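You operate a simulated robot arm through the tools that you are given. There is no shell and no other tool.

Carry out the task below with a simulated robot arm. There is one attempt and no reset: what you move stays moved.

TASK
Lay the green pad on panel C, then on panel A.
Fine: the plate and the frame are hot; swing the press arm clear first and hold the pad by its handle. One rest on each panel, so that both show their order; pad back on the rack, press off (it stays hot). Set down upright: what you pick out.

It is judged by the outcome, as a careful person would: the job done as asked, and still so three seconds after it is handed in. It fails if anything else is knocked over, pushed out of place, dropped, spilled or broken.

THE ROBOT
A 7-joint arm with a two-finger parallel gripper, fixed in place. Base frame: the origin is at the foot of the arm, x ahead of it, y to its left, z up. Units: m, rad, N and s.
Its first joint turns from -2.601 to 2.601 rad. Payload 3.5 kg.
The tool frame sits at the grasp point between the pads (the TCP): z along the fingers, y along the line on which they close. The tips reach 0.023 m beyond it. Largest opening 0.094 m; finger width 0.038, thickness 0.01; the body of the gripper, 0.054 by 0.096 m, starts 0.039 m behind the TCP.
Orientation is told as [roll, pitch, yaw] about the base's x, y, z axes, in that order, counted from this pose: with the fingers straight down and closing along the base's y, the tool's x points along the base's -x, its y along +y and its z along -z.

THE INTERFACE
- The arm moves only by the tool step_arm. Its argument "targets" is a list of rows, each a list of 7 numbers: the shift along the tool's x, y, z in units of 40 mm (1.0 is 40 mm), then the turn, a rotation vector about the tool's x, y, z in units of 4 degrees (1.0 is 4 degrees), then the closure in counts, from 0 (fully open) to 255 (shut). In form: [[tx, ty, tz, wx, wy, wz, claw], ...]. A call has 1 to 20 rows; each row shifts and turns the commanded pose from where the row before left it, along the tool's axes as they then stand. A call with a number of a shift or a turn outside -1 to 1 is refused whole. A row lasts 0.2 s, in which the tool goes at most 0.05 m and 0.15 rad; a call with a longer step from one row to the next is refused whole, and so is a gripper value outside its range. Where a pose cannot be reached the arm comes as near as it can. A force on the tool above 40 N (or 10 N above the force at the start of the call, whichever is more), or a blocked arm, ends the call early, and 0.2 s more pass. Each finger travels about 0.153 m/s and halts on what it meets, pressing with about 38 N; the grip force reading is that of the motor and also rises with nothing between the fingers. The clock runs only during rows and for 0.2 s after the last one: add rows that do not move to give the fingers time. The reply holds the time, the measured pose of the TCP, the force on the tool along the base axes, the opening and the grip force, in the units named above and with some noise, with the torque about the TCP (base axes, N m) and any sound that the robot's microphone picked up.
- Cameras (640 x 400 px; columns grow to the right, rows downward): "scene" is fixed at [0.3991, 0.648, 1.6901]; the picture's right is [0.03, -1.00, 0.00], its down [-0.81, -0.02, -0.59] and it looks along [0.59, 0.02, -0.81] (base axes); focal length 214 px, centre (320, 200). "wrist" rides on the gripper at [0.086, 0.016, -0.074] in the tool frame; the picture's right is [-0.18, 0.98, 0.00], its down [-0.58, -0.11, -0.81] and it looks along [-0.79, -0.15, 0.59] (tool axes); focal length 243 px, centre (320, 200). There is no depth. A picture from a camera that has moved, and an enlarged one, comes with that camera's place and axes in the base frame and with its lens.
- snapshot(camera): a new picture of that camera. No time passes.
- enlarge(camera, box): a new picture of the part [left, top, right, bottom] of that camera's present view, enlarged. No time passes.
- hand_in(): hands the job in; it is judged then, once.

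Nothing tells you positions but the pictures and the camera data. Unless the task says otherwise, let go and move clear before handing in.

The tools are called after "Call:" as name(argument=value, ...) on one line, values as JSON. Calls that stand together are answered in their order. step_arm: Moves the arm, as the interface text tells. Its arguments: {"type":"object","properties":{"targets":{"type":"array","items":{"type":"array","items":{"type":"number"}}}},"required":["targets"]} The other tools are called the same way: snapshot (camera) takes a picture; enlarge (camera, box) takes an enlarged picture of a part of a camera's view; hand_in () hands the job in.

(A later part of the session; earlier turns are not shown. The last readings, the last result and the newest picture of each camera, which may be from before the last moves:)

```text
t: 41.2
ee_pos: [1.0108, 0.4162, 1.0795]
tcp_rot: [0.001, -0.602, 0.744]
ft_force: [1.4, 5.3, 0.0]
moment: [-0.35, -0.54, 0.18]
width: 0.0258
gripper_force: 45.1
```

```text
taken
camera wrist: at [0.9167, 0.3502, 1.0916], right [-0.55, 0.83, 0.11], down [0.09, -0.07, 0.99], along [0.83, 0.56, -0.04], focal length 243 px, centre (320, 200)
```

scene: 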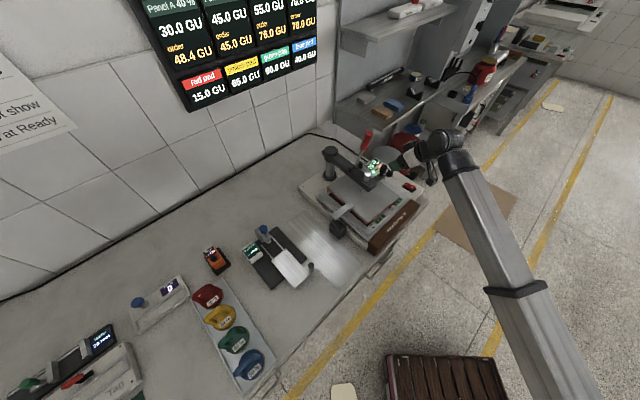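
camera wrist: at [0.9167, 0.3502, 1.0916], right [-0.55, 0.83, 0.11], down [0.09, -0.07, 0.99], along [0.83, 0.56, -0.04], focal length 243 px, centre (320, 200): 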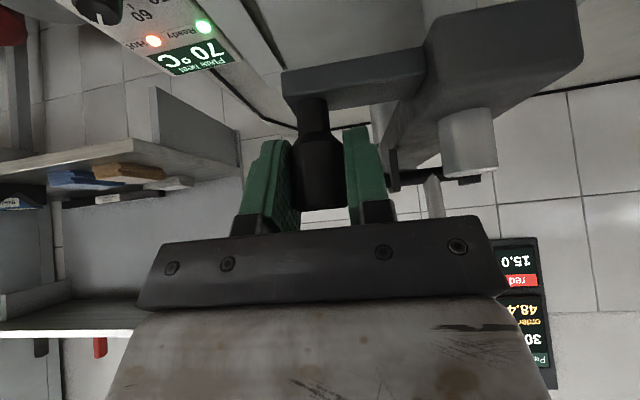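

The knob is gripped at a width of 0.026 m. I'll test-swing the arm about 5° clockwise, to the left, watching the forces.

Call:
step_arm(targets=[[0.022, 0.104, -0.015, 0.071, 0, 0.103, 230], [0.042, 0.21, -0.029, 0.142, 0, 0.206, 230], [0.039, 0.211, -0.026, 0.142, 0, 0.206, 230], [0, 0, 0, 0, 0, 0, 230], [0, 0, 0, 0, 0, 0, 230]])

Call:
enlarge(camera="scene", box=[290, 110, 450, 240])

```text
t: 42.4
ee_pos: [0.9927, 0.4275, 1.079]
tcp_rot: [0.002, -0.601, 0.7]
ft_force: [-0.8, -2.9, 9.5]
moment: [-0.45, -0.21, -0.13]
width: 0.0255
gripper_force: 44.7
```

```text
3.08 times, centred on (370, 175) of scene
camera zoom: at [0.3991, 0.648, 1.6901], right [0.03, -1.0, 0.0], down [-0.81, -0.02, -0.59], along [0.59, 0.02, -0.81], focal length 660 px, centre (166, 277)
```

zoom: 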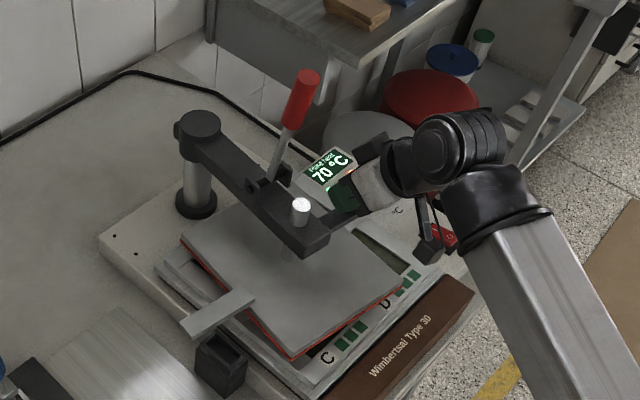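

The arm swings easily with low force and follows the predicted arc. I'll continue the swing.

Call:
step_arm(targets=[[0.035, 0.211, -0.024, 0.142, 0, 0.206, 230], [0.046, 0.319, -0.032, 0.212, 0, 0.309, 230], [0.05, 0.427, -0.034, 0.283, 0, 0.412, 230], [0.037, 0.429, -0.026, 0.283, 0, 0.412, 230], [0.025, 0.43, -0.017, 0.283, 0, 0.412, 230], [0.012, 0.431, -0.009, 0.283, 0, 0.412, 230], [0, 0.431, 0, 0.283, 0, 0.412, 230], [-0.012, 0.431, 0.009, 0.283, 0, 0.412, 230], [-0.025, 0.43, 0.017, 0.283, 0, 0.412, 230], [-0.026, 0.322, 0.018, 0.212, 0, 0.309, 230], [-0.02, 0.214, 0.014, 0.142, 0, 0.206, 230], [0, 0, 0, 0, 0, 0, 230]])

Call:
snapshot(camera="scene")

Call:
snapshot(camera="wrist")

```text
t: 45.0
ee_pos: [0.9034, 0.5611, 1.0789]
tcp_rot: [0.001, -0.601, 0.368]
ft_force: [-2.4, 0.8, 5.6]
moment: [-0.21, -0.51, 0.12]
width: 0.0254
gripper_force: 45.0
```

```text
taken
```

scene: 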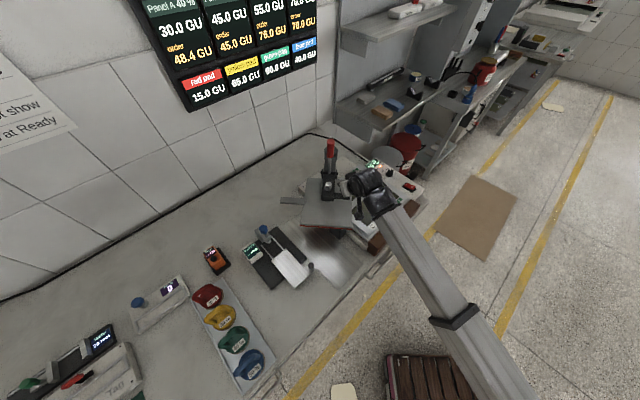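

```text
taken
camera wrist: at [0.7914, 0.5344, 1.0908], right [-0.21, 0.97, 0.11], down [0.06, -0.1, 0.99], along [0.97, 0.22, -0.04], focal length 243 px, centre (320, 200)
```

wrist: 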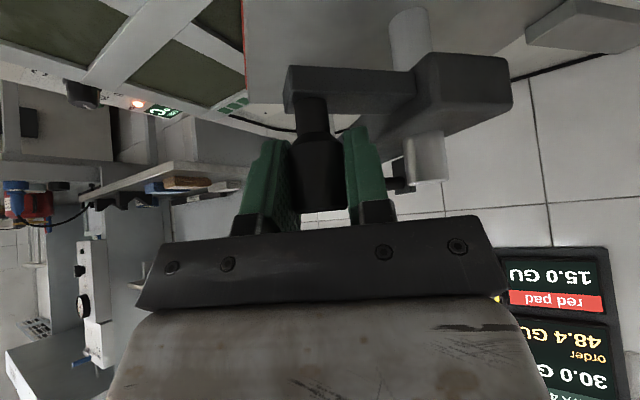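

The swing is smooth, with about 38° done. I'll continue for another 38–40°.

Call:
step_arm(targets=[[-0.023, 0.214, 0.016, 0.142, 0, 0.206, 230], [-0.042, 0.319, 0.029, 0.212, 0, 0.309, 230], [-0.068, 0.423, 0.047, 0.283, 0, 0.412, 230], [-0.08, 0.42, 0.055, 0.283, 0, 0.412, 230], [-0.092, 0.417, 0.063, 0.283, 0, 0.412, 230], [-0.104, 0.412, 0.071, 0.283, 0, 0.412, 230], [-0.116, 0.408, 0.08, 0.283, 0, 0.412, 230], [-0.127, 0.403, 0.088, 0.283, 0, 0.412, 230], [-0.139, 0.397, 0.095, 0.283, 0, 0.412, 230], [-0.111, 0.294, 0.076, 0.212, 0, 0.309, 230], [-0.077, 0.195, 0.053, 0.142, 0, 0.206, 230], [0, 0, 0, 0, 0, 0, 230]])

Call:
snapshot(camera="scene")

Call:
snapshot(camera="wrist")

```text
t: 47.6
ee_pos: [0.9177, 0.7225, 1.0794]
tcp_rot: [0.0, -0.601, 0.037]
ft_force: [12.4, -6.9, -15.4]
moment: [-0.42, 0.22, -0.04]
width: 0.0255
gripper_force: 45.1
```

```text
taken
```

scene: 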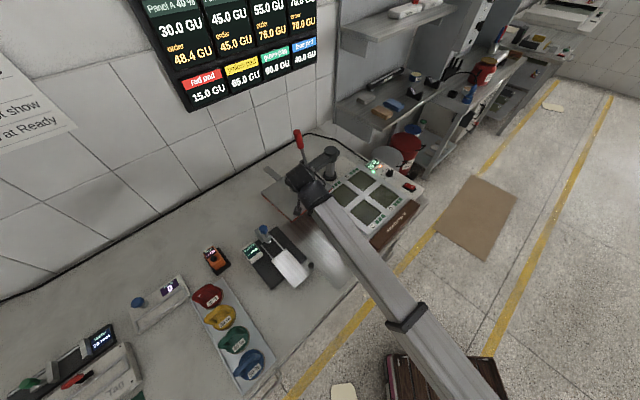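

```text
taken
camera wrist: at [0.8034, 0.7338, 1.0915], right [0.12, 0.99, 0.1], down [0.03, -0.11, 0.99], along [0.99, -0.11, -0.04], focal length 243 px, centre (320, 200)
```

wrist: 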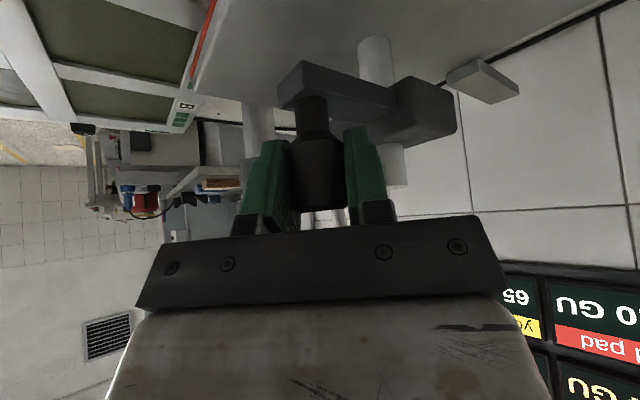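

About 81° is done with only slight radial tension. I'll check how far the plate is off the frame.

Call:
enlarge(camera="scene", box=[250, 120, 430, 260])

Call:
enlarge(camera="wrist", box=[0, 0, 300, 180])

```text
2.86 times, centred on (340, 190) of scene
camera zoom: at [0.3991, 0.648, 1.6901], right [0.03, -1.0, 0.0], down [-0.81, -0.02, -0.59], along [0.59, 0.02, -0.81], focal length 613 px, centre (263, 229)
```

zoom: 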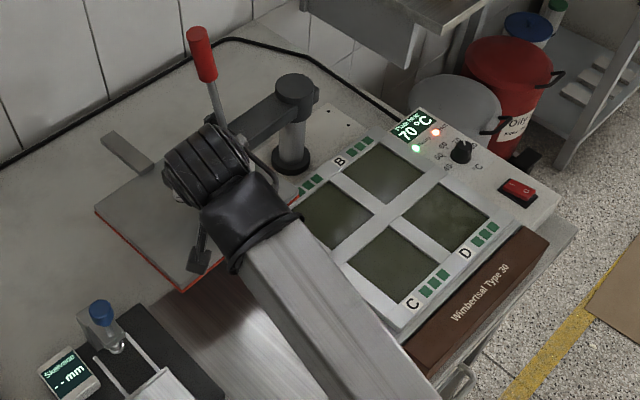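

```text
2.13 times, centred on (150, 90) of wrist
camera zoom: at [0.8034, 0.7338, 1.0915], right [0.12, 0.99, 0.1], down [0.03, -0.11, 0.99], along [0.99, -0.11, -0.04], focal length 518 px, centre (683, 435)
```

zoom: 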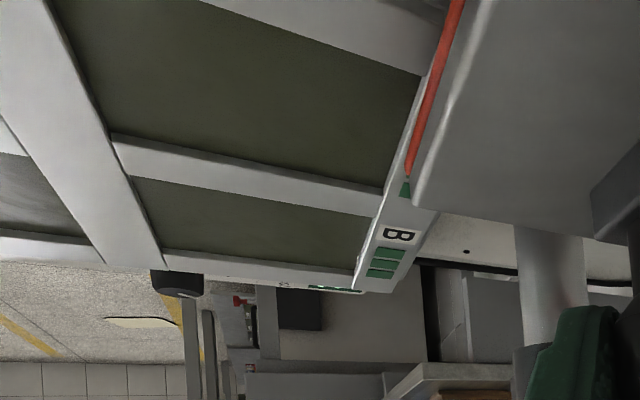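

The four windows are now exposed, and the plate's edge is only just past A's corner. I'll swing about 18° further for good clearance while relaxing the slight radial tension.

Call:
step_arm(targets=[[-0.068, 0.075, 0.062, 0, 0, 0, 230], [-0.082, 0.191, 0.056, -0.283, 0, -0.412, 230], [-0.141, 0.274, 0.097, -0.283, 0, -0.412, 230], [-0.16, 0.258, 0.11, -0.283, 0, -0.412, 230], [-0.178, 0.24, 0.123, -0.283, 0, -0.412, 230], [-0.195, 0.221, 0.134, -0.283, 0, -0.412, 230], [-0.139, 0.134, 0.096, -0.142, 0, -0.206, 230], [-0.072, 0.063, 0.049, 0, 0, 0, 230], [0, 0, 0, 0, 0, 0, 230]])

Call:
enlarge(camera="scene", box=[250, 100, 430, 240])

Call:
snapshot(camera="wrist")

```text
t: 49.6
ee_pos: [0.9593, 0.7863, 1.0802]
tcp_rot: [0.002, -0.601, 0.227]
ft_force: [1.9, -2.5, 4.3]
moment: [-0.58, 0.49, 0.05]
width: 0.0259
gripper_force: 45.5
```

```text
2.86 times, centred on (340, 170) of scene
camera zoom: at [0.3991, 0.648, 1.6901], right [0.03, -1.0, 0.0], down [-0.81, -0.02, -0.59], along [0.59, 0.02, -0.81], focal length 613 px, centre (263, 286)
```

zoom: 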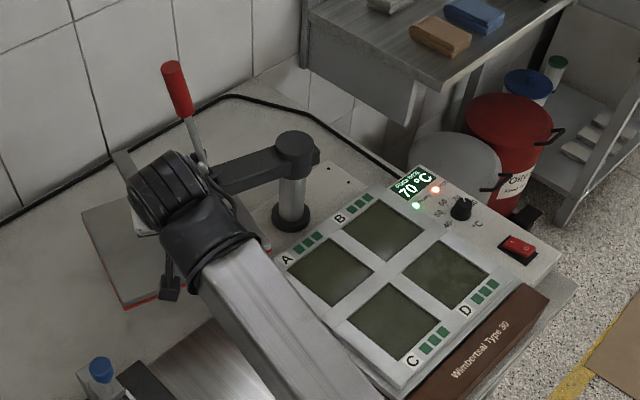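

```text
taken
camera wrist: at [0.8444, 0.7753, 1.0923], right [-0.08, 0.99, 0.11], down [0.05, -0.1, 0.99], along [1.0, 0.08, -0.04], focal length 243 px, centre (320, 200)
```

wrist: 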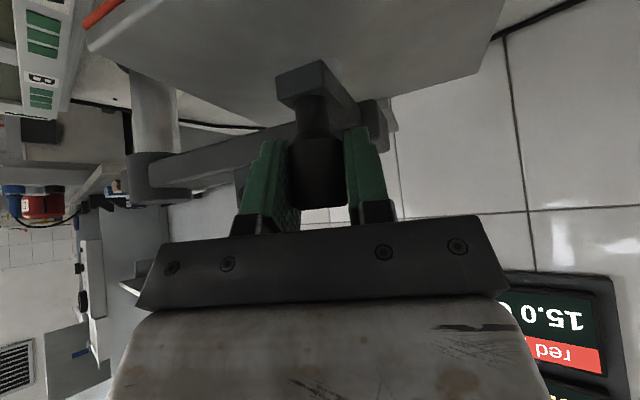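

The press arm is swung about 99° and the plate is fully clear of all four windows. I'll release the knob and back out along the tool axis.

Call:
step_arm(targets=[[0, 0, 0, 0, 0, 0, 200], [0, 0, 0, 0, 0, 0, 150], [0, 0, 0, 0, 0, 0, 92], [0, 0, 0, 0, 0, 0, 92], [0, 0, -0.1, 0, 0, 0, 92], [0, 0, -0.25, 0, 0, 0, 92], [0, 0, -0.4, 0, 0, 0, 92], [0, 0, -0.5, 0, 0, 0, 92], [0, 0, -0.5, 0, 0, 0, 92], [0, 0, -0.5, 0, 0, 0, 92], [0, 0, -0.4, 0, 0, 0, 92], [0, 0, -0.25, 0, 0, 0, 92], [0, 0, -0.1, 0, 0, 0, 92], [0, 0, 0, 0, 0, 0, 92]])

Call:
enlarge(camera="scene", box=[250, 100, 430, 240])

```text
t: 52.6
ee_pos: [0.8931, 0.7712, 1.1784]
tcp_rot: [0.002, -0.6, 0.23]
ft_force: [1.1, 0.0, 0.5]
moment: [0.0, 0.02, 0.0]
width: 0.0599
gripper_force: 0.1
```

```text
2.86 times, centred on (340, 170) of scene
camera zoom: at [0.3991, 0.648, 1.6901], right [0.03, -1.0, 0.0], down [-0.81, -0.02, -0.59], along [0.59, 0.02, -0.81], focal length 613 px, centre (263, 286)
```

zoom: 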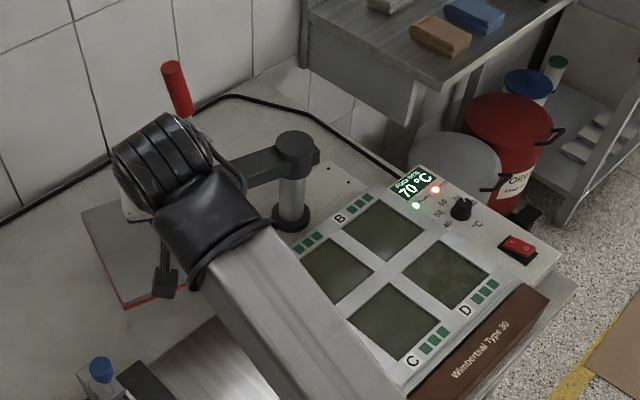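

The press arm stayed put. I'll retreat toward the front before re-orienting the hand.

Call:
step_arm(targets=[[0.106, -0.138, -0.1, 0, 0, 0, 92], [0.264, -0.344, -0.249, 0, 0, 0, 92], [0.422, -0.55, -0.399, 0, 0, 0, 92], [0.528, -0.688, -0.499, 0, 0, 0, 92], [0.528, -0.688, -0.499, 0, 0, 0, 92], [0.528, -0.688, -0.499, 0, 0, 0, 92], [0.475, -0.619, -0.449, 0, 0, 0, 92], [0.317, -0.413, -0.299, 0, 0, 0, 92], [0.211, -0.275, -0.199, 0, 0, 0, 92], [0.106, -0.138, -0.1, 0, 0, 0, 92], [0, 0, 0, 0, 0, 0, 92]])

Call:
snapshot(camera="wrist")

Call:
snapshot(camera="scene")

```text
t: 55.0
ee_pos: [0.751, 0.5514, 1.2078]
tcp_rot: [0.003, -0.599, 0.23]
ft_force: [0.8, 0.0, 0.4]
moment: [0.0, 0.02, -0.03]
width: 0.0601
gripper_force: 0.0
```

```text
taken
camera wrist: at [0.6373, 0.5403, 1.2201], right [-0.08, 0.99, 0.11], down [0.05, -0.1, 0.99], along [1.0, 0.08, -0.04], focal length 243 px, centre (320, 200)
```

wrist: 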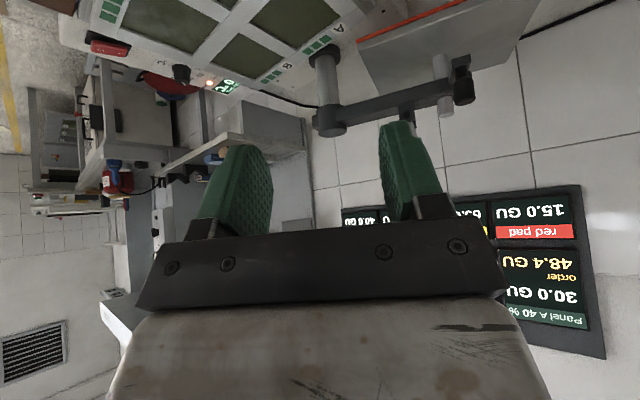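

```text
taken
```

scene: 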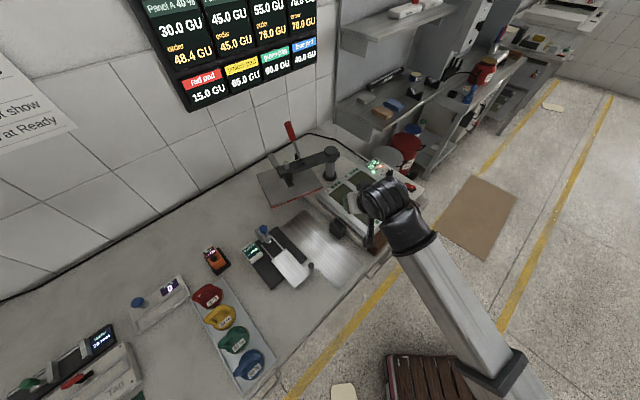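

The plate is parked over the empty bench. Next I'll yaw the hand so the fingers close front-to-back across the handle loops, as I'll need for the pads.

Call:
step_arm(targets=[[0, 0, 0, 0.11, 0, 0.16, 92], [0, 0, 0, 0.23, 0, 0.33, 92], [0, 0, 0, 0.4, 0, 0.58, 92], [0, 0, 0, 0.566, 0, 0.824, 92], [0, 0, 0, 0.566, 0, 0.824, 92], [0, 0, 0, 0.566, 0, 0.824, 92], [0, 0, 0, 0.566, 0, 0.824, 92], [0, 0, 0, 0.566, 0, 0.824, 92], [0, 0, 0, 0.566, 0, 0.824, 92], [0, 0, 0, 0.566, 0, 0.824, 92], [0, 0, 0, 0.566, 0, 0.824, 92], [0, 0, 0, 0.566, 0, 0.824, 92], [0, 0, 0, 0.566, 0, 0.824, 92], [0, 0, 0, 0.566, 0, 0.824, 92], [0, 0, 0, 0.566, 0, 0.824, 92], [0, 0, 0, 0.4, 0, 0.58, 92], [0, 0, 0, 0.23, 0, 0.33, 92], [0, 0, 0, 0.11, 0, 0.16, 92], [0, 0, 0, 0, 0, 0, 92]])

Call:
snapshot(camera="wrist")

```text
t: 59.0
ee_pos: [0.7505, 0.5509, 1.2081]
tcp_rot: [-0.001, -0.601, -0.792]
ft_force: [1.2, -0.6, -0.1]
moment: [0.01, -0.03, 0.0]
width: 0.06
gripper_force: 0.0
```

```text
taken
camera wrist: at [0.6823, 0.6424, 1.2213], right [0.81, 0.58, 0.1], down [-0.06, -0.09, 0.99], along [0.59, -0.81, -0.04], focal length 243 px, centre (320, 200)
```

wrist: 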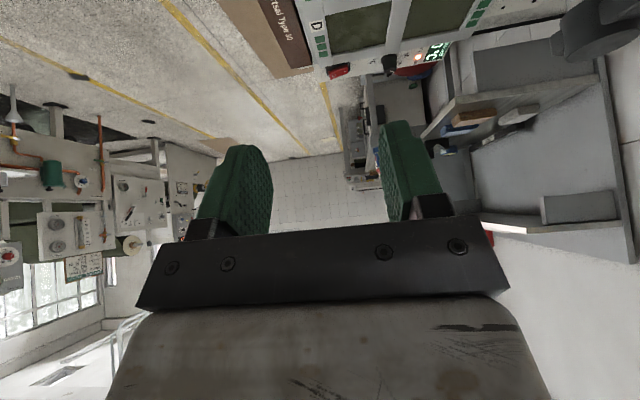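

Call:
step_arm(targets=[[0, 0, 0, 0, 0.2, 0, 92], [0, 0, 0, 0, 0.5, 0, 92], [0, 0, 0, 0, 0.8, 0, 92], [0, 0, 0, 0, 1, 0, 92], [0, 0, 0, 0, 1, 0, 92], [0, 0, 0, 0, 1, 0, 92], [0, 0, 0, 0, 1, 0, 92], [0, 0, 0, 0, 1, 0, 92], [0, 0, 0, 0, 0.9, 0, 92], [0, 0, 0, 0, 0.7, 0, 92], [0, 0, 0, 0, 0.4, 0, 92], [0, 0, 0, 0, 0.1, 0, 92], [0, 0, 0, 0, 0, 0, 92]])

Call:
snapshot(camera="wrist")

Call:
snapshot(camera="scene")

```text
t: 61.8
ee_pos: [0.7496, 0.552, 1.2089]
tcp_rot: [0.0, 0.002, -0.793]
ft_force: [0.1, 0.0, 0.0]
moment: [0.0, 0.03, 0.02]
width: 0.0601
gripper_force: 0.0
```

```text
taken
camera wrist: at [0.7006, 0.6235, 1.283], right [0.83, 0.56, 0.0], down [0.33, -0.49, 0.81], along [0.45, -0.67, -0.59], focal length 243 px, centre (320, 200)
```

wrist: 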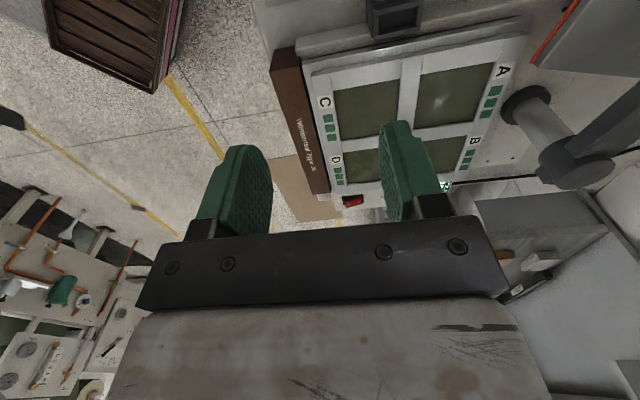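

```text
taken
```

scene: 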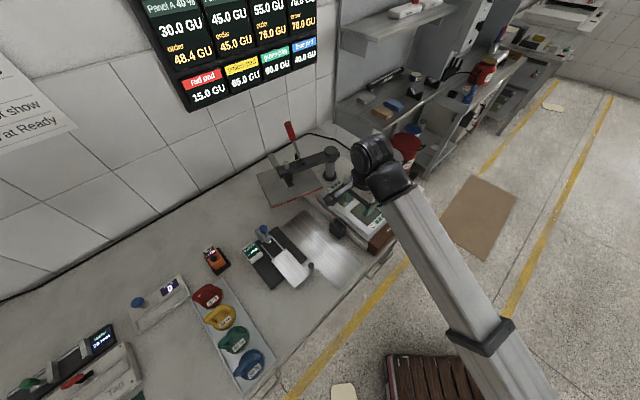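

The vertical pose works and gives a fine view of the windows. I'll zoom in to localise panels A and C.

Call:
enlarge(camera="wrist", box=[260, 0, 560, 220])

```text
1.82 times, centred on (410, 110) of wrist
camera zoom: at [0.7006, 0.6235, 1.283], right [0.83, 0.56, 0.0], down [0.33, -0.49, 0.81], along [0.45, -0.67, -0.59], focal length 441 px, centre (156, 364)
```

zoom: 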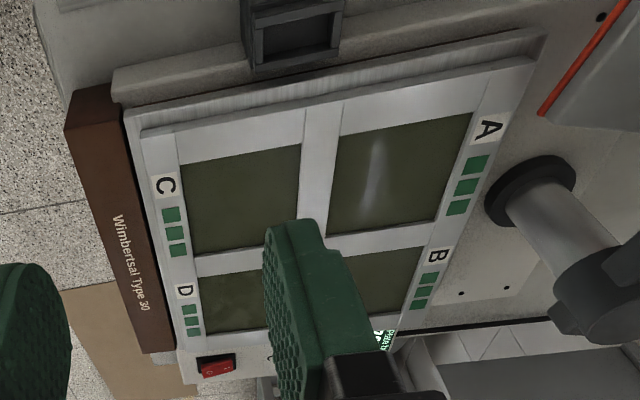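

Both cameras agree: the panel C centre is at about (0.897, 0.475) and panel A's at about (0.987, 0.562), with windows around 9–10 cm. I'll test vertical reach above A at a safe height before committing to this grip.

Call:
step_arm(targets=[[-0.126, 0.139, 0.071, 0, 0, 0, 92], [-0.314, 0.347, 0.177, 0, 0, 0, 92], [-0.502, 0.554, 0.283, 0, 0, 0, 92], [-0.628, 0.693, 0.354, 0, 0, 0, 92], [-0.628, 0.693, 0.354, 0, 0, 0, 92], [-0.628, 0.693, 0.354, 0, 0, 0, 92], [-0.502, 0.554, 0.283, 0, 0, 0, 92], [-0.377, 0.416, 0.212, 0, 0, 0, 92], [-0.188, 0.208, 0.106, 0, 0, 0, 92], [-0.094, 0.104, 0.053, 0, 0, 0, 92], [0, 0, 0, 0, 0, 0, 92]])

Call:
snapshot(camera="wrist")

Call:
snapshot(camera="scene")

```text
t: 64.2
ee_pos: [0.9887, 0.5609, 1.1178]
tcp_rot: [0.002, 0.001, -0.789]
ft_force: [0.3, 0.0, -0.7]
moment: [-0.01, -0.01, 0.0]
width: 0.06
gripper_force: 0.0
```

```text
taken
camera wrist: at [0.9391, 0.6331, 1.1923], right [0.83, 0.56, 0.0], down [0.33, -0.49, 0.81], along [0.45, -0.67, -0.59], focal length 243 px, centre (320, 200)
```

wrist: 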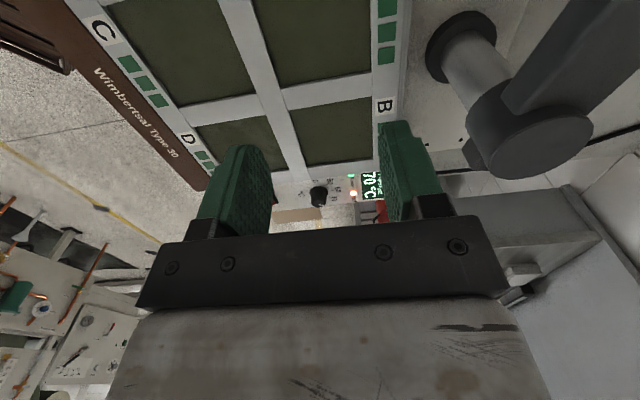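

```text
taken
```

scene: 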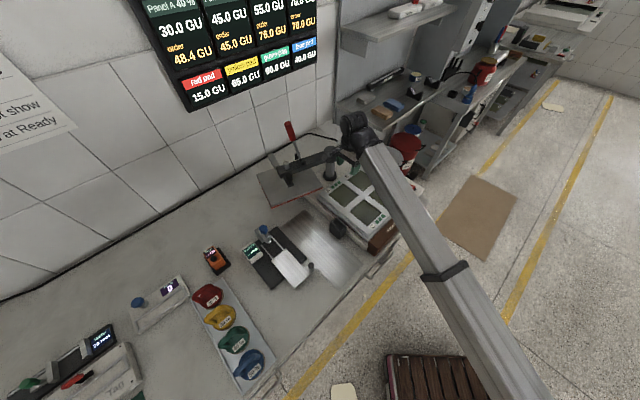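

Good, A is reachable vertically at z=1.118. I'll lower to z≈1.03 to confirm the height needed for setting down is reachable (fingertips stay about 7 cm above the frame).

Call:
step_arm(targets=[[0, 0, 0.2, 0, 0, 0, 92], [0, 0, 0.4, 0, 0, 0, 92], [0, 0, 0.5, 0, 0, 0, 92], [0, 0, 0.5, 0, 0, 0, 92], [0, 0, 0.35, 0, 0, 0, 92], [0, 0, 0.2, 0, 0, 0, 92], [0, 0, 0, 0, 0, 0, 92]])

Call:
snapshot(camera="scene")

```text
t: 65.8
ee_pos: [0.9863, 0.5607, 1.0319]
tcp_rot: [0.0, 0.002, -0.791]
ft_force: [-0.9, 0.3, -0.2]
moment: [-0.01, 0.02, -0.02]
width: 0.0599
gripper_force: 0.0
```

```text
taken
```

scene: 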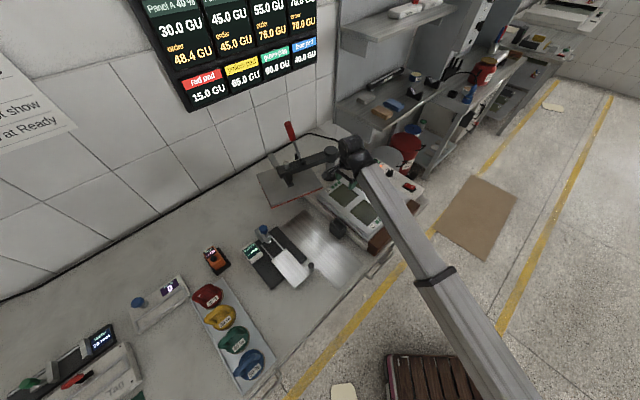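

Panel A's set-down height is reachable with the tool vertical. Next I'll rise, back away and head for the rack.

Call:
step_arm(targets=[[0, 0, -0.2, 0, 0, 0, 92], [0.05, -0.1, -0.4, 0, 0, 0, 92], [0.15, -0.3, -0.5, 0, 0, 0, 92], [0.3, -0.6, -0.5, 0, 0, 0, 92], [0.4, -0.75, -0.5, 0, 0, 0, 92], [0.4, -0.75, -0.5, 0, 0, 0, 92], [0.4, -0.75, -0.4, 0, 0, 0, 92], [0.35, -0.65, -0.35, 0, 0, 0, 92], [0.25, -0.4, -0.25, 0, 0, 0, 92], [0.14, -0.22, -0.15, 0, 0, 0, 92], [0, -0.1, 0, 0, 0, 0, 92], [0, 0, 0, 0, 0, 0, 92]])

```text
t: 68.4
ee_pos: [0.7879, 0.4995, 1.1825]
tcp_rot: [-0.001, 0.001, -0.79]
ft_force: [0.0, -0.1, -0.9]
moment: [0.02, 0.03, 0.0]
width: 0.0602
gripper_force: 0.1
```

Call:
step_arm(targets=[[0.198, 0.017, 0.023, 0, 0, 0, 92], [0.494, 0.043, 0.057, 0, 0, 0, 92], [0.791, 0.069, 0.091, 0, 0, 0, 92], [0.989, 0.086, 0.113, 0, 0, 0, 92], [0.989, 0.086, 0.113, 0, 0, 0, 92], [0.989, 0.086, 0.113, 0, 0, 0, 92], [0.989, 0.086, 0.113, 0, 0, 0, 92], [0.989, 0.086, 0.113, 0, 0, 0, 92], [0.989, 0.086, 0.113, 0, 0, 0, 92], [0.989, 0.086, 0.113, 0, 0, 0, 92], [0.989, 0.086, 0.113, 0, 0, 0, 92], [0.989, 0.086, 0.113, 0, 0, 0, 92], [0.989, 0.086, 0.113, 0, 0, 0, 92], [0.791, 0.069, 0.091, 0, 0, 0, 92], [0.692, 0.06, 0.079, 0, 0, 0, 92], [0.494, 0.043, 0.057, 0, 0, 0, 92], [0.257, 0.022, 0.029, 0, 0, 0, 92], [0, 0, 0, 0, 0, 0, 92]])

Call:
snapshot(camera="wrist")

Call:
snapshot(camera="scene")

```text
t: 72.2
ee_pos: [0.437, 0.9204, 1.1214]
tcp_rot: [-0.002, 0.002, -0.791]
ft_force: [0.0, -0.2, -0.2]
moment: [0.01, 0.01, 0.03]
width: 0.0601
gripper_force: 0.2
```

```text
taken
camera wrist: at [0.3875, 0.9927, 1.1963], right [0.83, 0.56, 0.0], down [0.33, -0.49, 0.81], along [0.45, -0.67, -0.59], focal length 243 px, centre (320, 200)
```

wrist: 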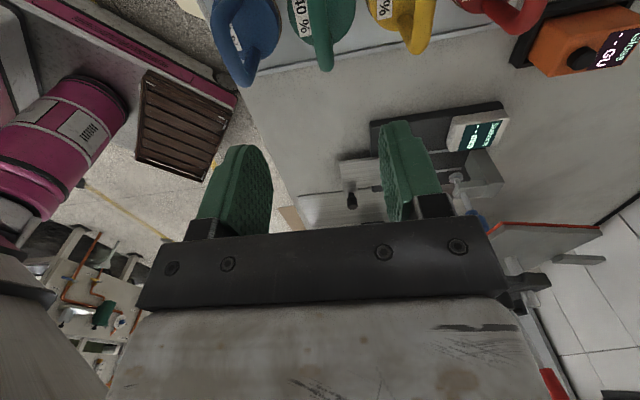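

```text
taken
```

scene: 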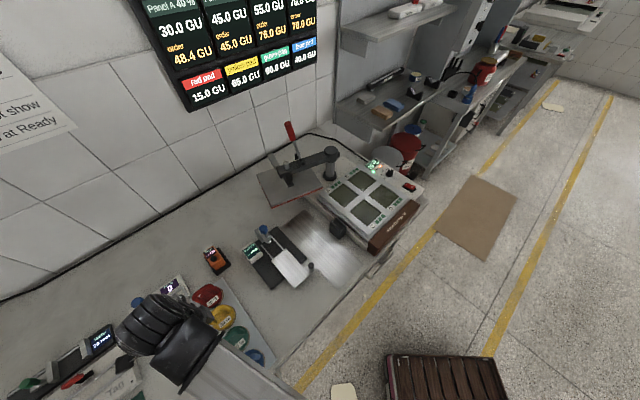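

The green handle is almost directly below the fingers. I'll zoom in for alignment.

Call:
enlarge(camera="wrist", box=[200, 0, 440, 150])

```text
2.67 times, centred on (320, 75) of wrist
camera zoom: at [0.3875, 0.9927, 1.1963], right [0.83, 0.56, 0.0], down [0.33, -0.49, 0.81], along [0.45, -0.67, -0.59], focal length 647 px, centre (320, 533)
```

zoom: 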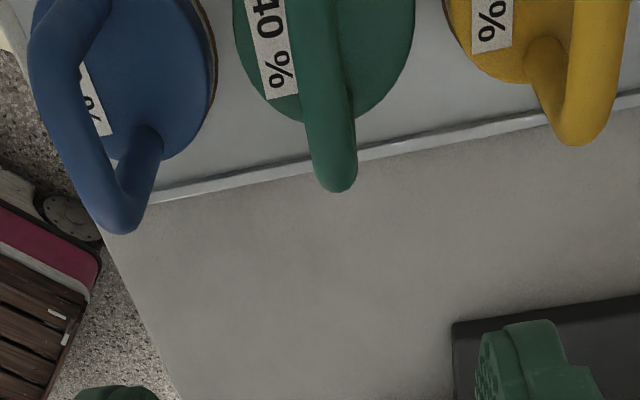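

The handle centre is at about (0.437, 0.917), directly beneath the TCP, with its top at z≈0.95. I'll descend to just above it and recheck.

Call:
step_arm(targets=[[0, 0, 0.2, 0, 0, 0, 92], [0, 0, 0.4, 0, 0, 0, 92], [0, 0, 0.6, 0, 0, 0, 92], [0, 0, 0.6, 0, 0, 0, 92], [0, 0, 0.6, 0, 0, 0, 92], [0, 0, 0.5, 0, 0, 0, 92], [0, 0, 0.3, 0, 0, 0, 92], [0, 0, 0.2, 0, 0, 0, 92], [0, 0, 0, 0, 0, 0, 92]])

Call:
snapshot(camera="wrist")

Call:
enlarge(camera="scene", box=[80, 250, 300, 400])

```text
t: 74.2
ee_pos: [0.4375, 0.9202, 0.9851]
tcp_rot: [0.0, 0.001, -0.789]
ft_force: [-1.0, -0.4, -0.1]
moment: [0.0, 0.01, 0.03]
width: 0.0602
gripper_force: 0.0
```

```text
taken
camera wrist: at [0.3888, 0.9923, 1.0605], right [0.83, 0.56, 0.0], down [0.33, -0.49, 0.81], along [0.45, -0.67, -0.59], focal length 243 px, centre (320, 200)
```

wrist: 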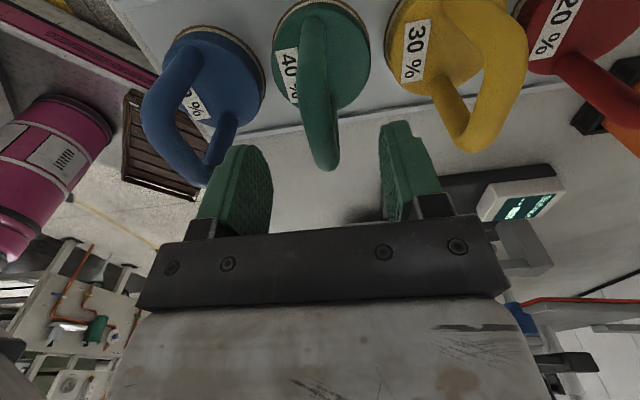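

```text
2.67 times, centred on (190, 325) of scene
camera zoom: at [0.3991, 0.648, 1.6901], right [0.03, -1.0, 0.0], down [-0.81, -0.02, -0.59], along [0.59, 0.02, -0.81], focal length 572 px, centre (667, -133)
```

zoom: 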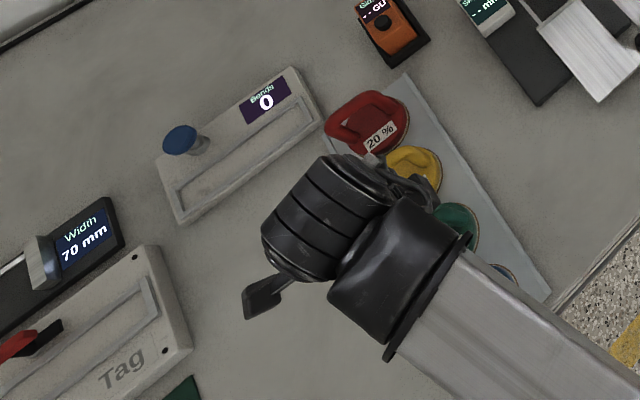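

The handle sits centred between the fingers, with good gaps to its neighbours. I'll lower to grip height.

Call:
step_arm(targets=[[0, 0, 0.15, 0, 0, 0, 92], [0, 0, 0.3, 0, 0, 0, 92], [0, 0, 0.35, 0, 0, 0, 92], [0, 0, 0.3, 0, 0, 0, 92], [0, 0, 0.2, 0, 0, 0, 92], [0, 0, 0.15, 0, 0, 0, 92], [0, 0, 0, 0, 0, 0, 92]])

Call:
snapshot(camera="wrist")

```text
t: 75.8
ee_pos: [0.4372, 0.9204, 0.9277]
tcp_rot: [-0.001, 0.002, -0.789]
ft_force: [-0.3, 0.7, -1.0]
moment: [0.0, 0.0, 0.0]
width: 0.0601
gripper_force: 0.1
```

```text
taken
camera wrist: at [0.3872, 0.9927, 1.0018], right [0.83, 0.56, 0.0], down [0.33, -0.49, 0.81], along [0.45, -0.67, -0.59], focal length 243 px, centre (320, 200)
```

wrist: 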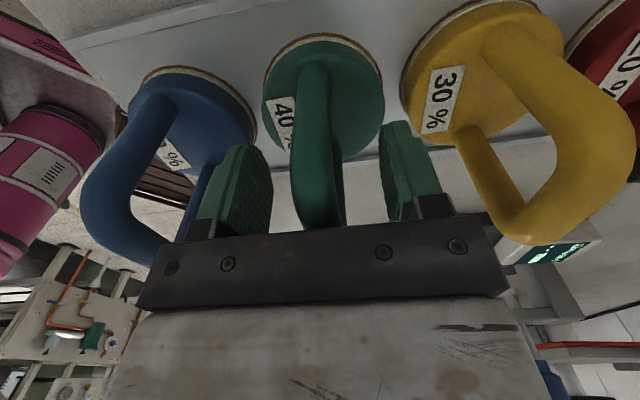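

Call:
step_arm(targets=[[0, 0, 0, 0, 0, 0, 120], [0, 0, 0, 0, 0, 0, 150], [0, 0, 0, 0, 0, 0, 175], [0, 0, 0, 0, 0, 0, 200], [0, 0, 0, 0, 0, 0, 225], [0, 0, 0, 0, 0, 0, 245], [0, 0, 0, 0, 0, 0, 245], [0, 0, 0, 0, 0, 0, 245]])

Call:
snapshot(camera="wrist")

```text
t: 77.6
ee_pos: [0.4367, 0.9212, 0.9278]
tcp_rot: [0.0, -0.001, -0.789]
ft_force: [1.8, 1.9, 0.3]
moment: [0.07, 0.07, -0.05]
width: 0.0157
gripper_force: 37.8
```

```text
taken
camera wrist: at [0.3874, 0.9927, 1.0018], right [0.83, 0.56, 0.0], down [0.33, -0.49, 0.81], along [0.45, -0.67, -0.59], focal length 243 px, centre (320, 200)
```

wrist: 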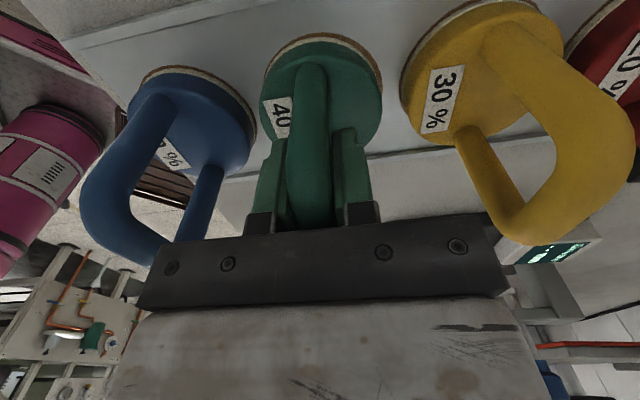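

The handle is firmly gripped at a width of 15.7 mm. I'll lift straight up slowly.

Call:
step_arm(targets=[[0, 0, -0.1, 0, 0, 0, 245], [0, 0, -0.2, 0, 0, 0, 245], [0, 0, -0.3, 0, 0, 0, 245], [0, 0, -0.45, 0, 0, 0, 245], [0, 0, -0.6, 0, 0, 0, 245], [0, 0, -0.7, 0, 0, 0, 245], [0, 0, -0.7, 0, 0, 0, 245], [0, 0, -0.7, 0, 0, 0, 245], [0, 0, -0.6, 0, 0, 0, 245], [0, 0, -0.45, 0, 0, 0, 245], [0, 0, -0.25, 0, 0, 0, 245], [0, 0, -0.1, 0, 0, 0, 245], [0, 0, 0, 0, 0, 0, 245]])

Call:
snapshot(camera="wrist")

Call:
snapshot(camera="scene")

```text
t: 80.4
ee_pos: [0.4371, 0.921, 1.1307]
tcp_rot: [-0.001, 0.0, -0.79]
ft_force: [0.1, 0.1, -8.2]
moment: [0.01, 0.02, -0.01]
width: 0.0157
gripper_force: 37.2
```

```text
taken
camera wrist: at [0.3881, 0.9931, 1.2058], right [0.83, 0.56, 0.0], down [0.33, -0.49, 0.81], along [0.45, -0.67, -0.59], focal length 243 px, centre (320, 200)
```

wrist: 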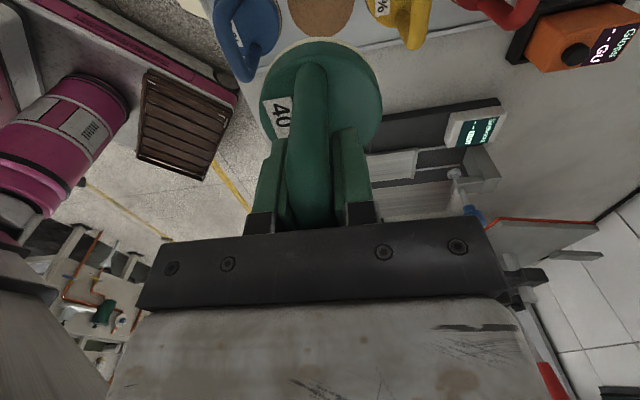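

```text
taken
```

scene: 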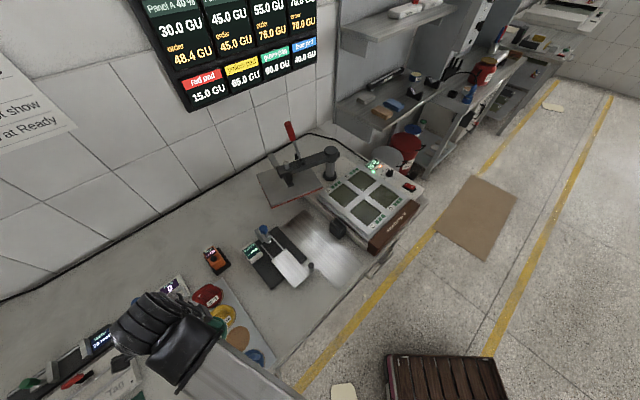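

The pad is lifted (about 0.8 kg) and a tan marker disc shows its slot. I'll record where the slot is for the return.

Call:
enlarge(camera="scene", box=[180, 270, 290, 390])

Call:
enlarge(camera="wrist", box=[220, 0, 420, 130])

Call:
enlarge(camera="scene", box=[310, 150, 430, 250])

```text
3.33 times, centred on (235, 330) of scene
camera zoom: at [0.3991, 0.648, 1.6901], right [0.03, -1.0, 0.0], down [-0.81, -0.02, -0.59], along [0.59, 0.02, -0.81], focal length 715 px, centre (603, -233)
```

zoom: 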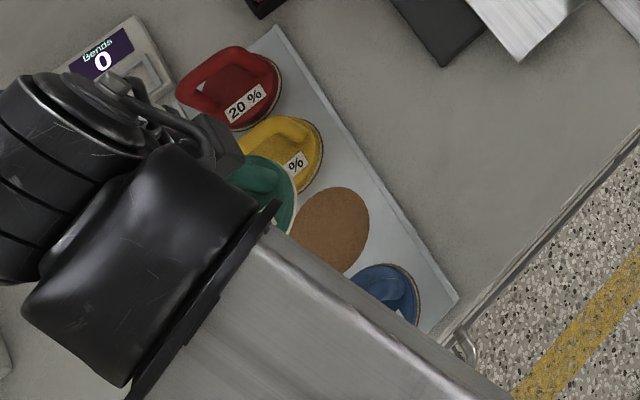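

```text
3.08 times, centred on (320, 65) of wrist
camera zoom: at [0.3881, 0.9931, 1.2058], right [0.83, 0.56, 0.0], down [0.33, -0.49, 0.81], along [0.45, -0.67, -0.59], focal length 746 px, centre (320, 615)
```

zoom: 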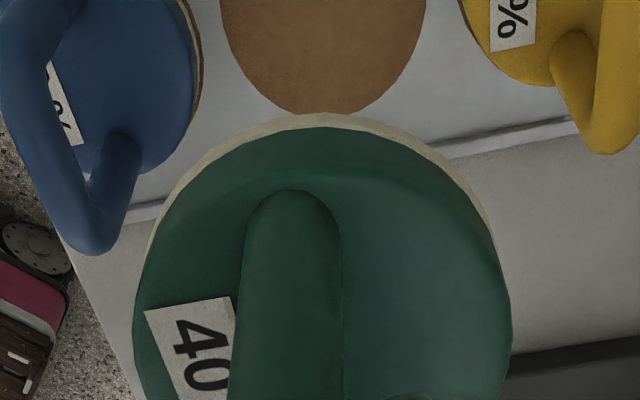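

```text
4.00 times, centred on (370, 200) of scene
camera zoom: at [0.3991, 0.648, 1.6901], right [0.03, -1.0, 0.0], down [-0.81, -0.02, -0.59], along [0.59, 0.02, -0.81], focal length 858 px, centre (120, 200)
```

zoom: 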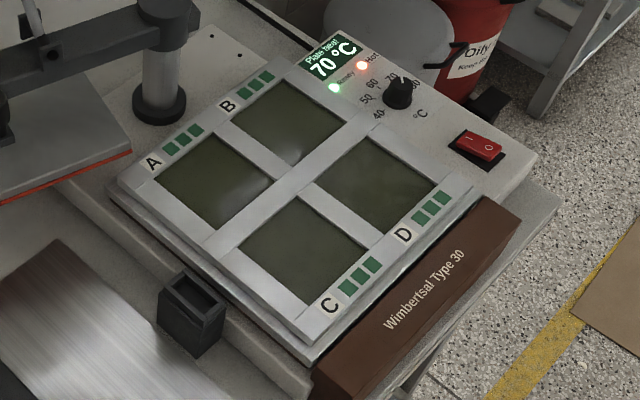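

The slot centre is about (0.439, 0.920) with the rack top near z≈0.85, so the pad bottom is about 78 mm below the TCP. Refined window centres are C ≈ (0.894, 0.475) and A ≈ (0.982, 0.562). I'll carry the pad level to above panel C.

Call:
step_arm(targets=[[-0.15, 0.003, 0, 0, 0, 0, 245], [-0.35, 0.006, 0, 0, 0, 0, 245], [-0.6, 0.01, 0, 0, 0, 0, 245], [-0.8, 0.014, 0, 0, 0, 0, 245], [-1, 0.017, 0, 0, 0, 0, 245], [-1, 0.017, 0, 0, 0, 0, 245], [-1, 0.017, 0, 0, 0, 0, 245], [-1, 0.017, 0, 0, 0, 0, 245], [-1, 0.017, 0, 0, 0, 0, 245], [-1, 0.017, 0, 0, 0, 0, 245], [-1, 0.017, 0, 0, 0, 0, 245], [-1, 0.017, 0, 0, 0, 0, 245], [-1, 0.017, 0, 0, 0, 0, 245], [-1, 0.017, 0, 0, 0, 0, 245], [-1, 0.017, 0, 0, 0, 0, 245], [-1, 0.017, 0, 0, 0, 0, 245], [-0.8, 0.014, 0, 0, 0, 0, 245], [-0.6, 0.01, 0, 0, 0, 0, 245], [-0.4, 0.006, 0, 0, 0, 0, 245], [-0.2, 0.003, 0, 0, 0, 0, 245]])

Call:
snapshot(camera="wrist")

Call:
snapshot(camera="scene")

```text
t: 84.6
ee_pos: [0.8933, 0.4756, 1.1309]
tcp_rot: [0.0, 0.003, -0.789]
ft_force: [0.4, -0.7, -8.4]
moment: [0.0, 0.02, -0.01]
width: 0.0157
gripper_force: 38.3
```

```text
taken
camera wrist: at [0.8439, 0.5481, 1.2058], right [0.83, 0.56, 0.0], down [0.33, -0.49, 0.81], along [0.45, -0.67, -0.59], focal length 243 px, centre (320, 200)
```

wrist: 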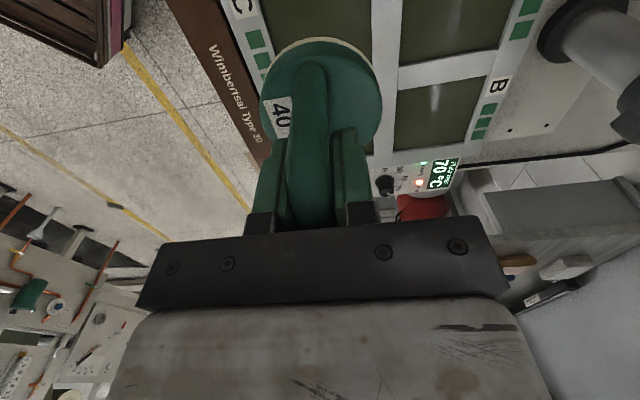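

```text
taken
```

scene: 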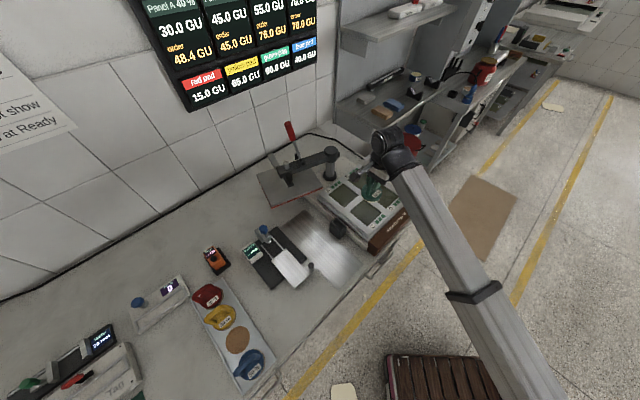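

I'm above C. I'll descend to about 2–3 cm above the frame and check alignment.

Call:
step_arm(targets=[[0, 0, 0.15, 0, 0, 0, 245], [0, 0, 0.3, 0, 0, 0, 245], [0, 0, 0.45, 0, 0, 0, 245], [0, 0, 0.45, 0, 0, 0, 245], [0, 0, 0.4, 0, 0, 0, 245], [0, 0, 0.3, 0, 0, 0, 245], [0, 0, 0.15, 0, 0, 0, 245], [0, 0, 0, 0, 0, 0, 245]])

Call:
snapshot(camera="wrist")

Call:
enlarge(camera="wrist", box=[220, 0, 420, 130])

Call:
enlarge(camera="scene", box=[310, 150, 430, 250])

```text
t: 86.4
ee_pos: [0.8948, 0.4762, 1.0445]
tcp_rot: [0.0, 0.001, -0.791]
ft_force: [0.7, 1.2, -7.7]
moment: [0.03, 0.0, 0.01]
width: 0.0159
gripper_force: 37.6
```

```text
taken
camera wrist: at [0.8444, 0.5486, 1.1192], right [0.83, 0.56, 0.0], down [0.33, -0.49, 0.81], along [0.45, -0.67, -0.59], focal length 243 px, centre (320, 200)
```

wrist: 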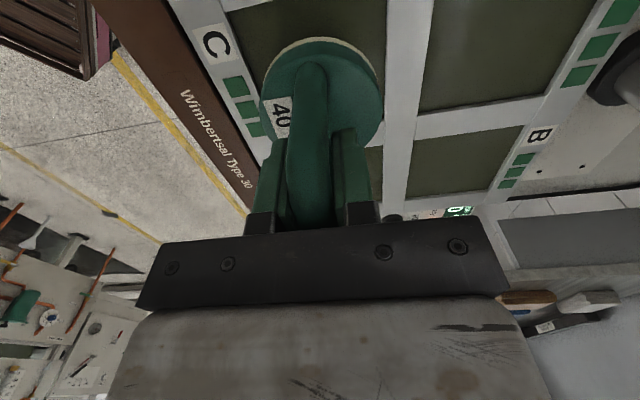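

```text
3.08 times, centred on (320, 65) of wrist
camera zoom: at [0.8444, 0.5486, 1.1192], right [0.83, 0.56, 0.0], down [0.33, -0.49, 0.81], along [0.45, -0.67, -0.59], focal length 746 px, centre (320, 615)
```

zoom: 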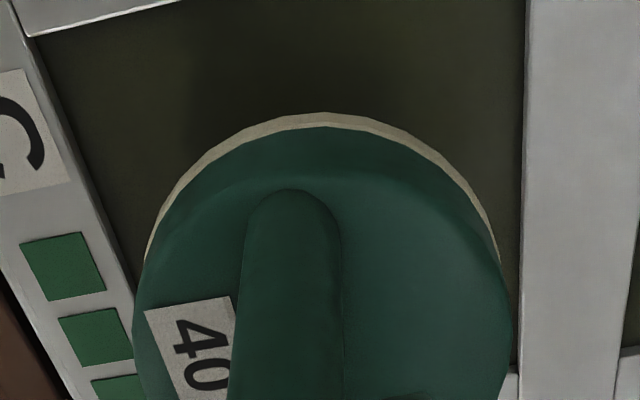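

```text
4.00 times, centred on (370, 200) of scene
camera zoom: at [0.3991, 0.648, 1.6901], right [0.03, -1.0, 0.0], down [-0.81, -0.02, -0.59], along [0.59, 0.02, -0.81], focal length 858 px, centre (120, 200)
```

zoom: 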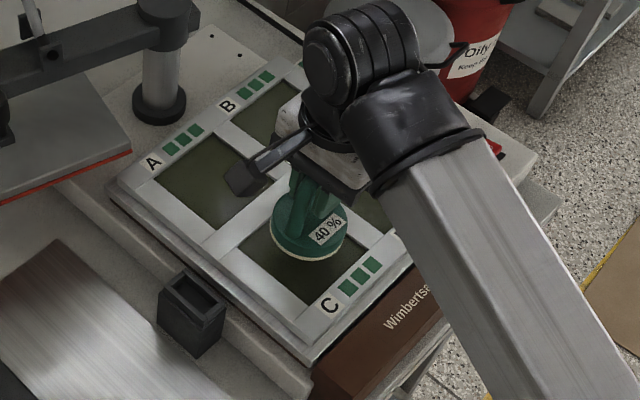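

Alignment looks good: the disc is centred laterally in window C and about 3–4 mm off in the u direction. I'll nudge it and lower gently.

Call:
step_arm(targets=[[0.04, 0, 0.1, 0, 0, 0, 245], [0.04, 0, 0.2, 0, 0, 0, 245], [0, 0, 0.2, 0, 0, 0, 245], [0, 0, 0.15, 0, 0, 0, 245], [0, 0, 0.07, 0, 0, 0, 245], [0, 0, 0, 0, 0, 0, 245]])

Call:
enlarge(camera="wrist", box=[220, 0, 420, 130])

Call:
enlarge(camera="scene", box=[330, 170, 410, 240])

```text
t: 87.8
ee_pos: [0.8905, 0.4792, 1.0148]
tcp_rot: [-0.001, 0.002, -0.79]
ft_force: [0.5, -1.1, -7.3]
moment: [-0.02, 0.03, 0.0]
width: 0.0157
gripper_force: 38.0
```

```text
3.08 times, centred on (320, 65) of wrist
camera zoom: at [0.8414, 0.552, 1.0891], right [0.83, 0.56, 0.0], down [0.33, -0.49, 0.81], along [0.45, -0.67, -0.59], focal length 746 px, centre (320, 615)
```

zoom: 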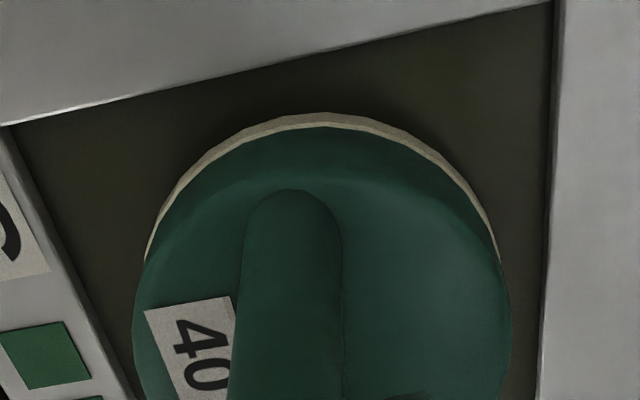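

```text
5.71 times, centred on (370, 205) of scene
camera zoom: at [0.3991, 0.648, 1.6901], right [0.03, -1.0, 0.0], down [-0.81, -0.02, -0.59], along [0.59, 0.02, -0.81], focal length 1226 px, centre (34, 171)
```

zoom: 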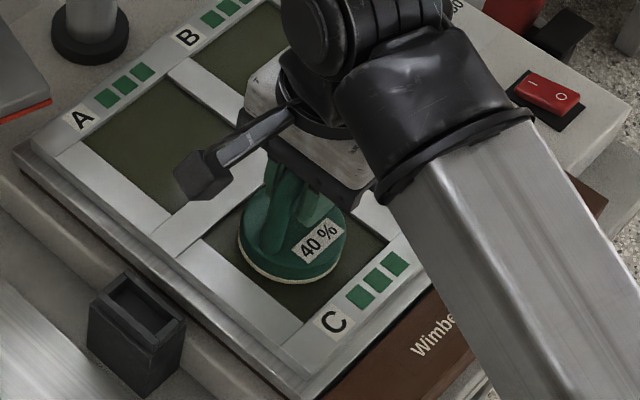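

Well centred within the window. I'll lower the last centimetre in small steps, watching the force.

Call:
step_arm(targets=[[0, 0, 0.05, 0, 0, 0, 245], [0, 0, 0.05, 0, 0, 0, 245], [0, 0, 0.05, 0, 0, 0, 245], [0, 0, 0, 0, 0, 0, 245]])

```text
t: 88.8
ee_pos: [0.891, 0.4801, 1.0101]
tcp_rot: [0.0, 0.004, -0.791]
ft_force: [-0.3, -0.1, -8.7]
moment: [0.0, 0.03, -0.03]
width: 0.0156
gripper_force: 38.1
```

Call:
step_arm(targets=[[0, 0, 0.05, 0, 0, 0, 245], [0, 0, 0.05, 0, 0, 0, 245], [0, 0, 0, 0, 0, 0, 245]])

```text
t: 89.6
ee_pos: [0.8911, 0.4786, 1.0081]
tcp_rot: [0.001, 0.0, -0.791]
ft_force: [5.7, 1.3, 18.0]
moment: [0.08, 0.3, 0.03]
width: 0.0155
gripper_force: 37.4
```

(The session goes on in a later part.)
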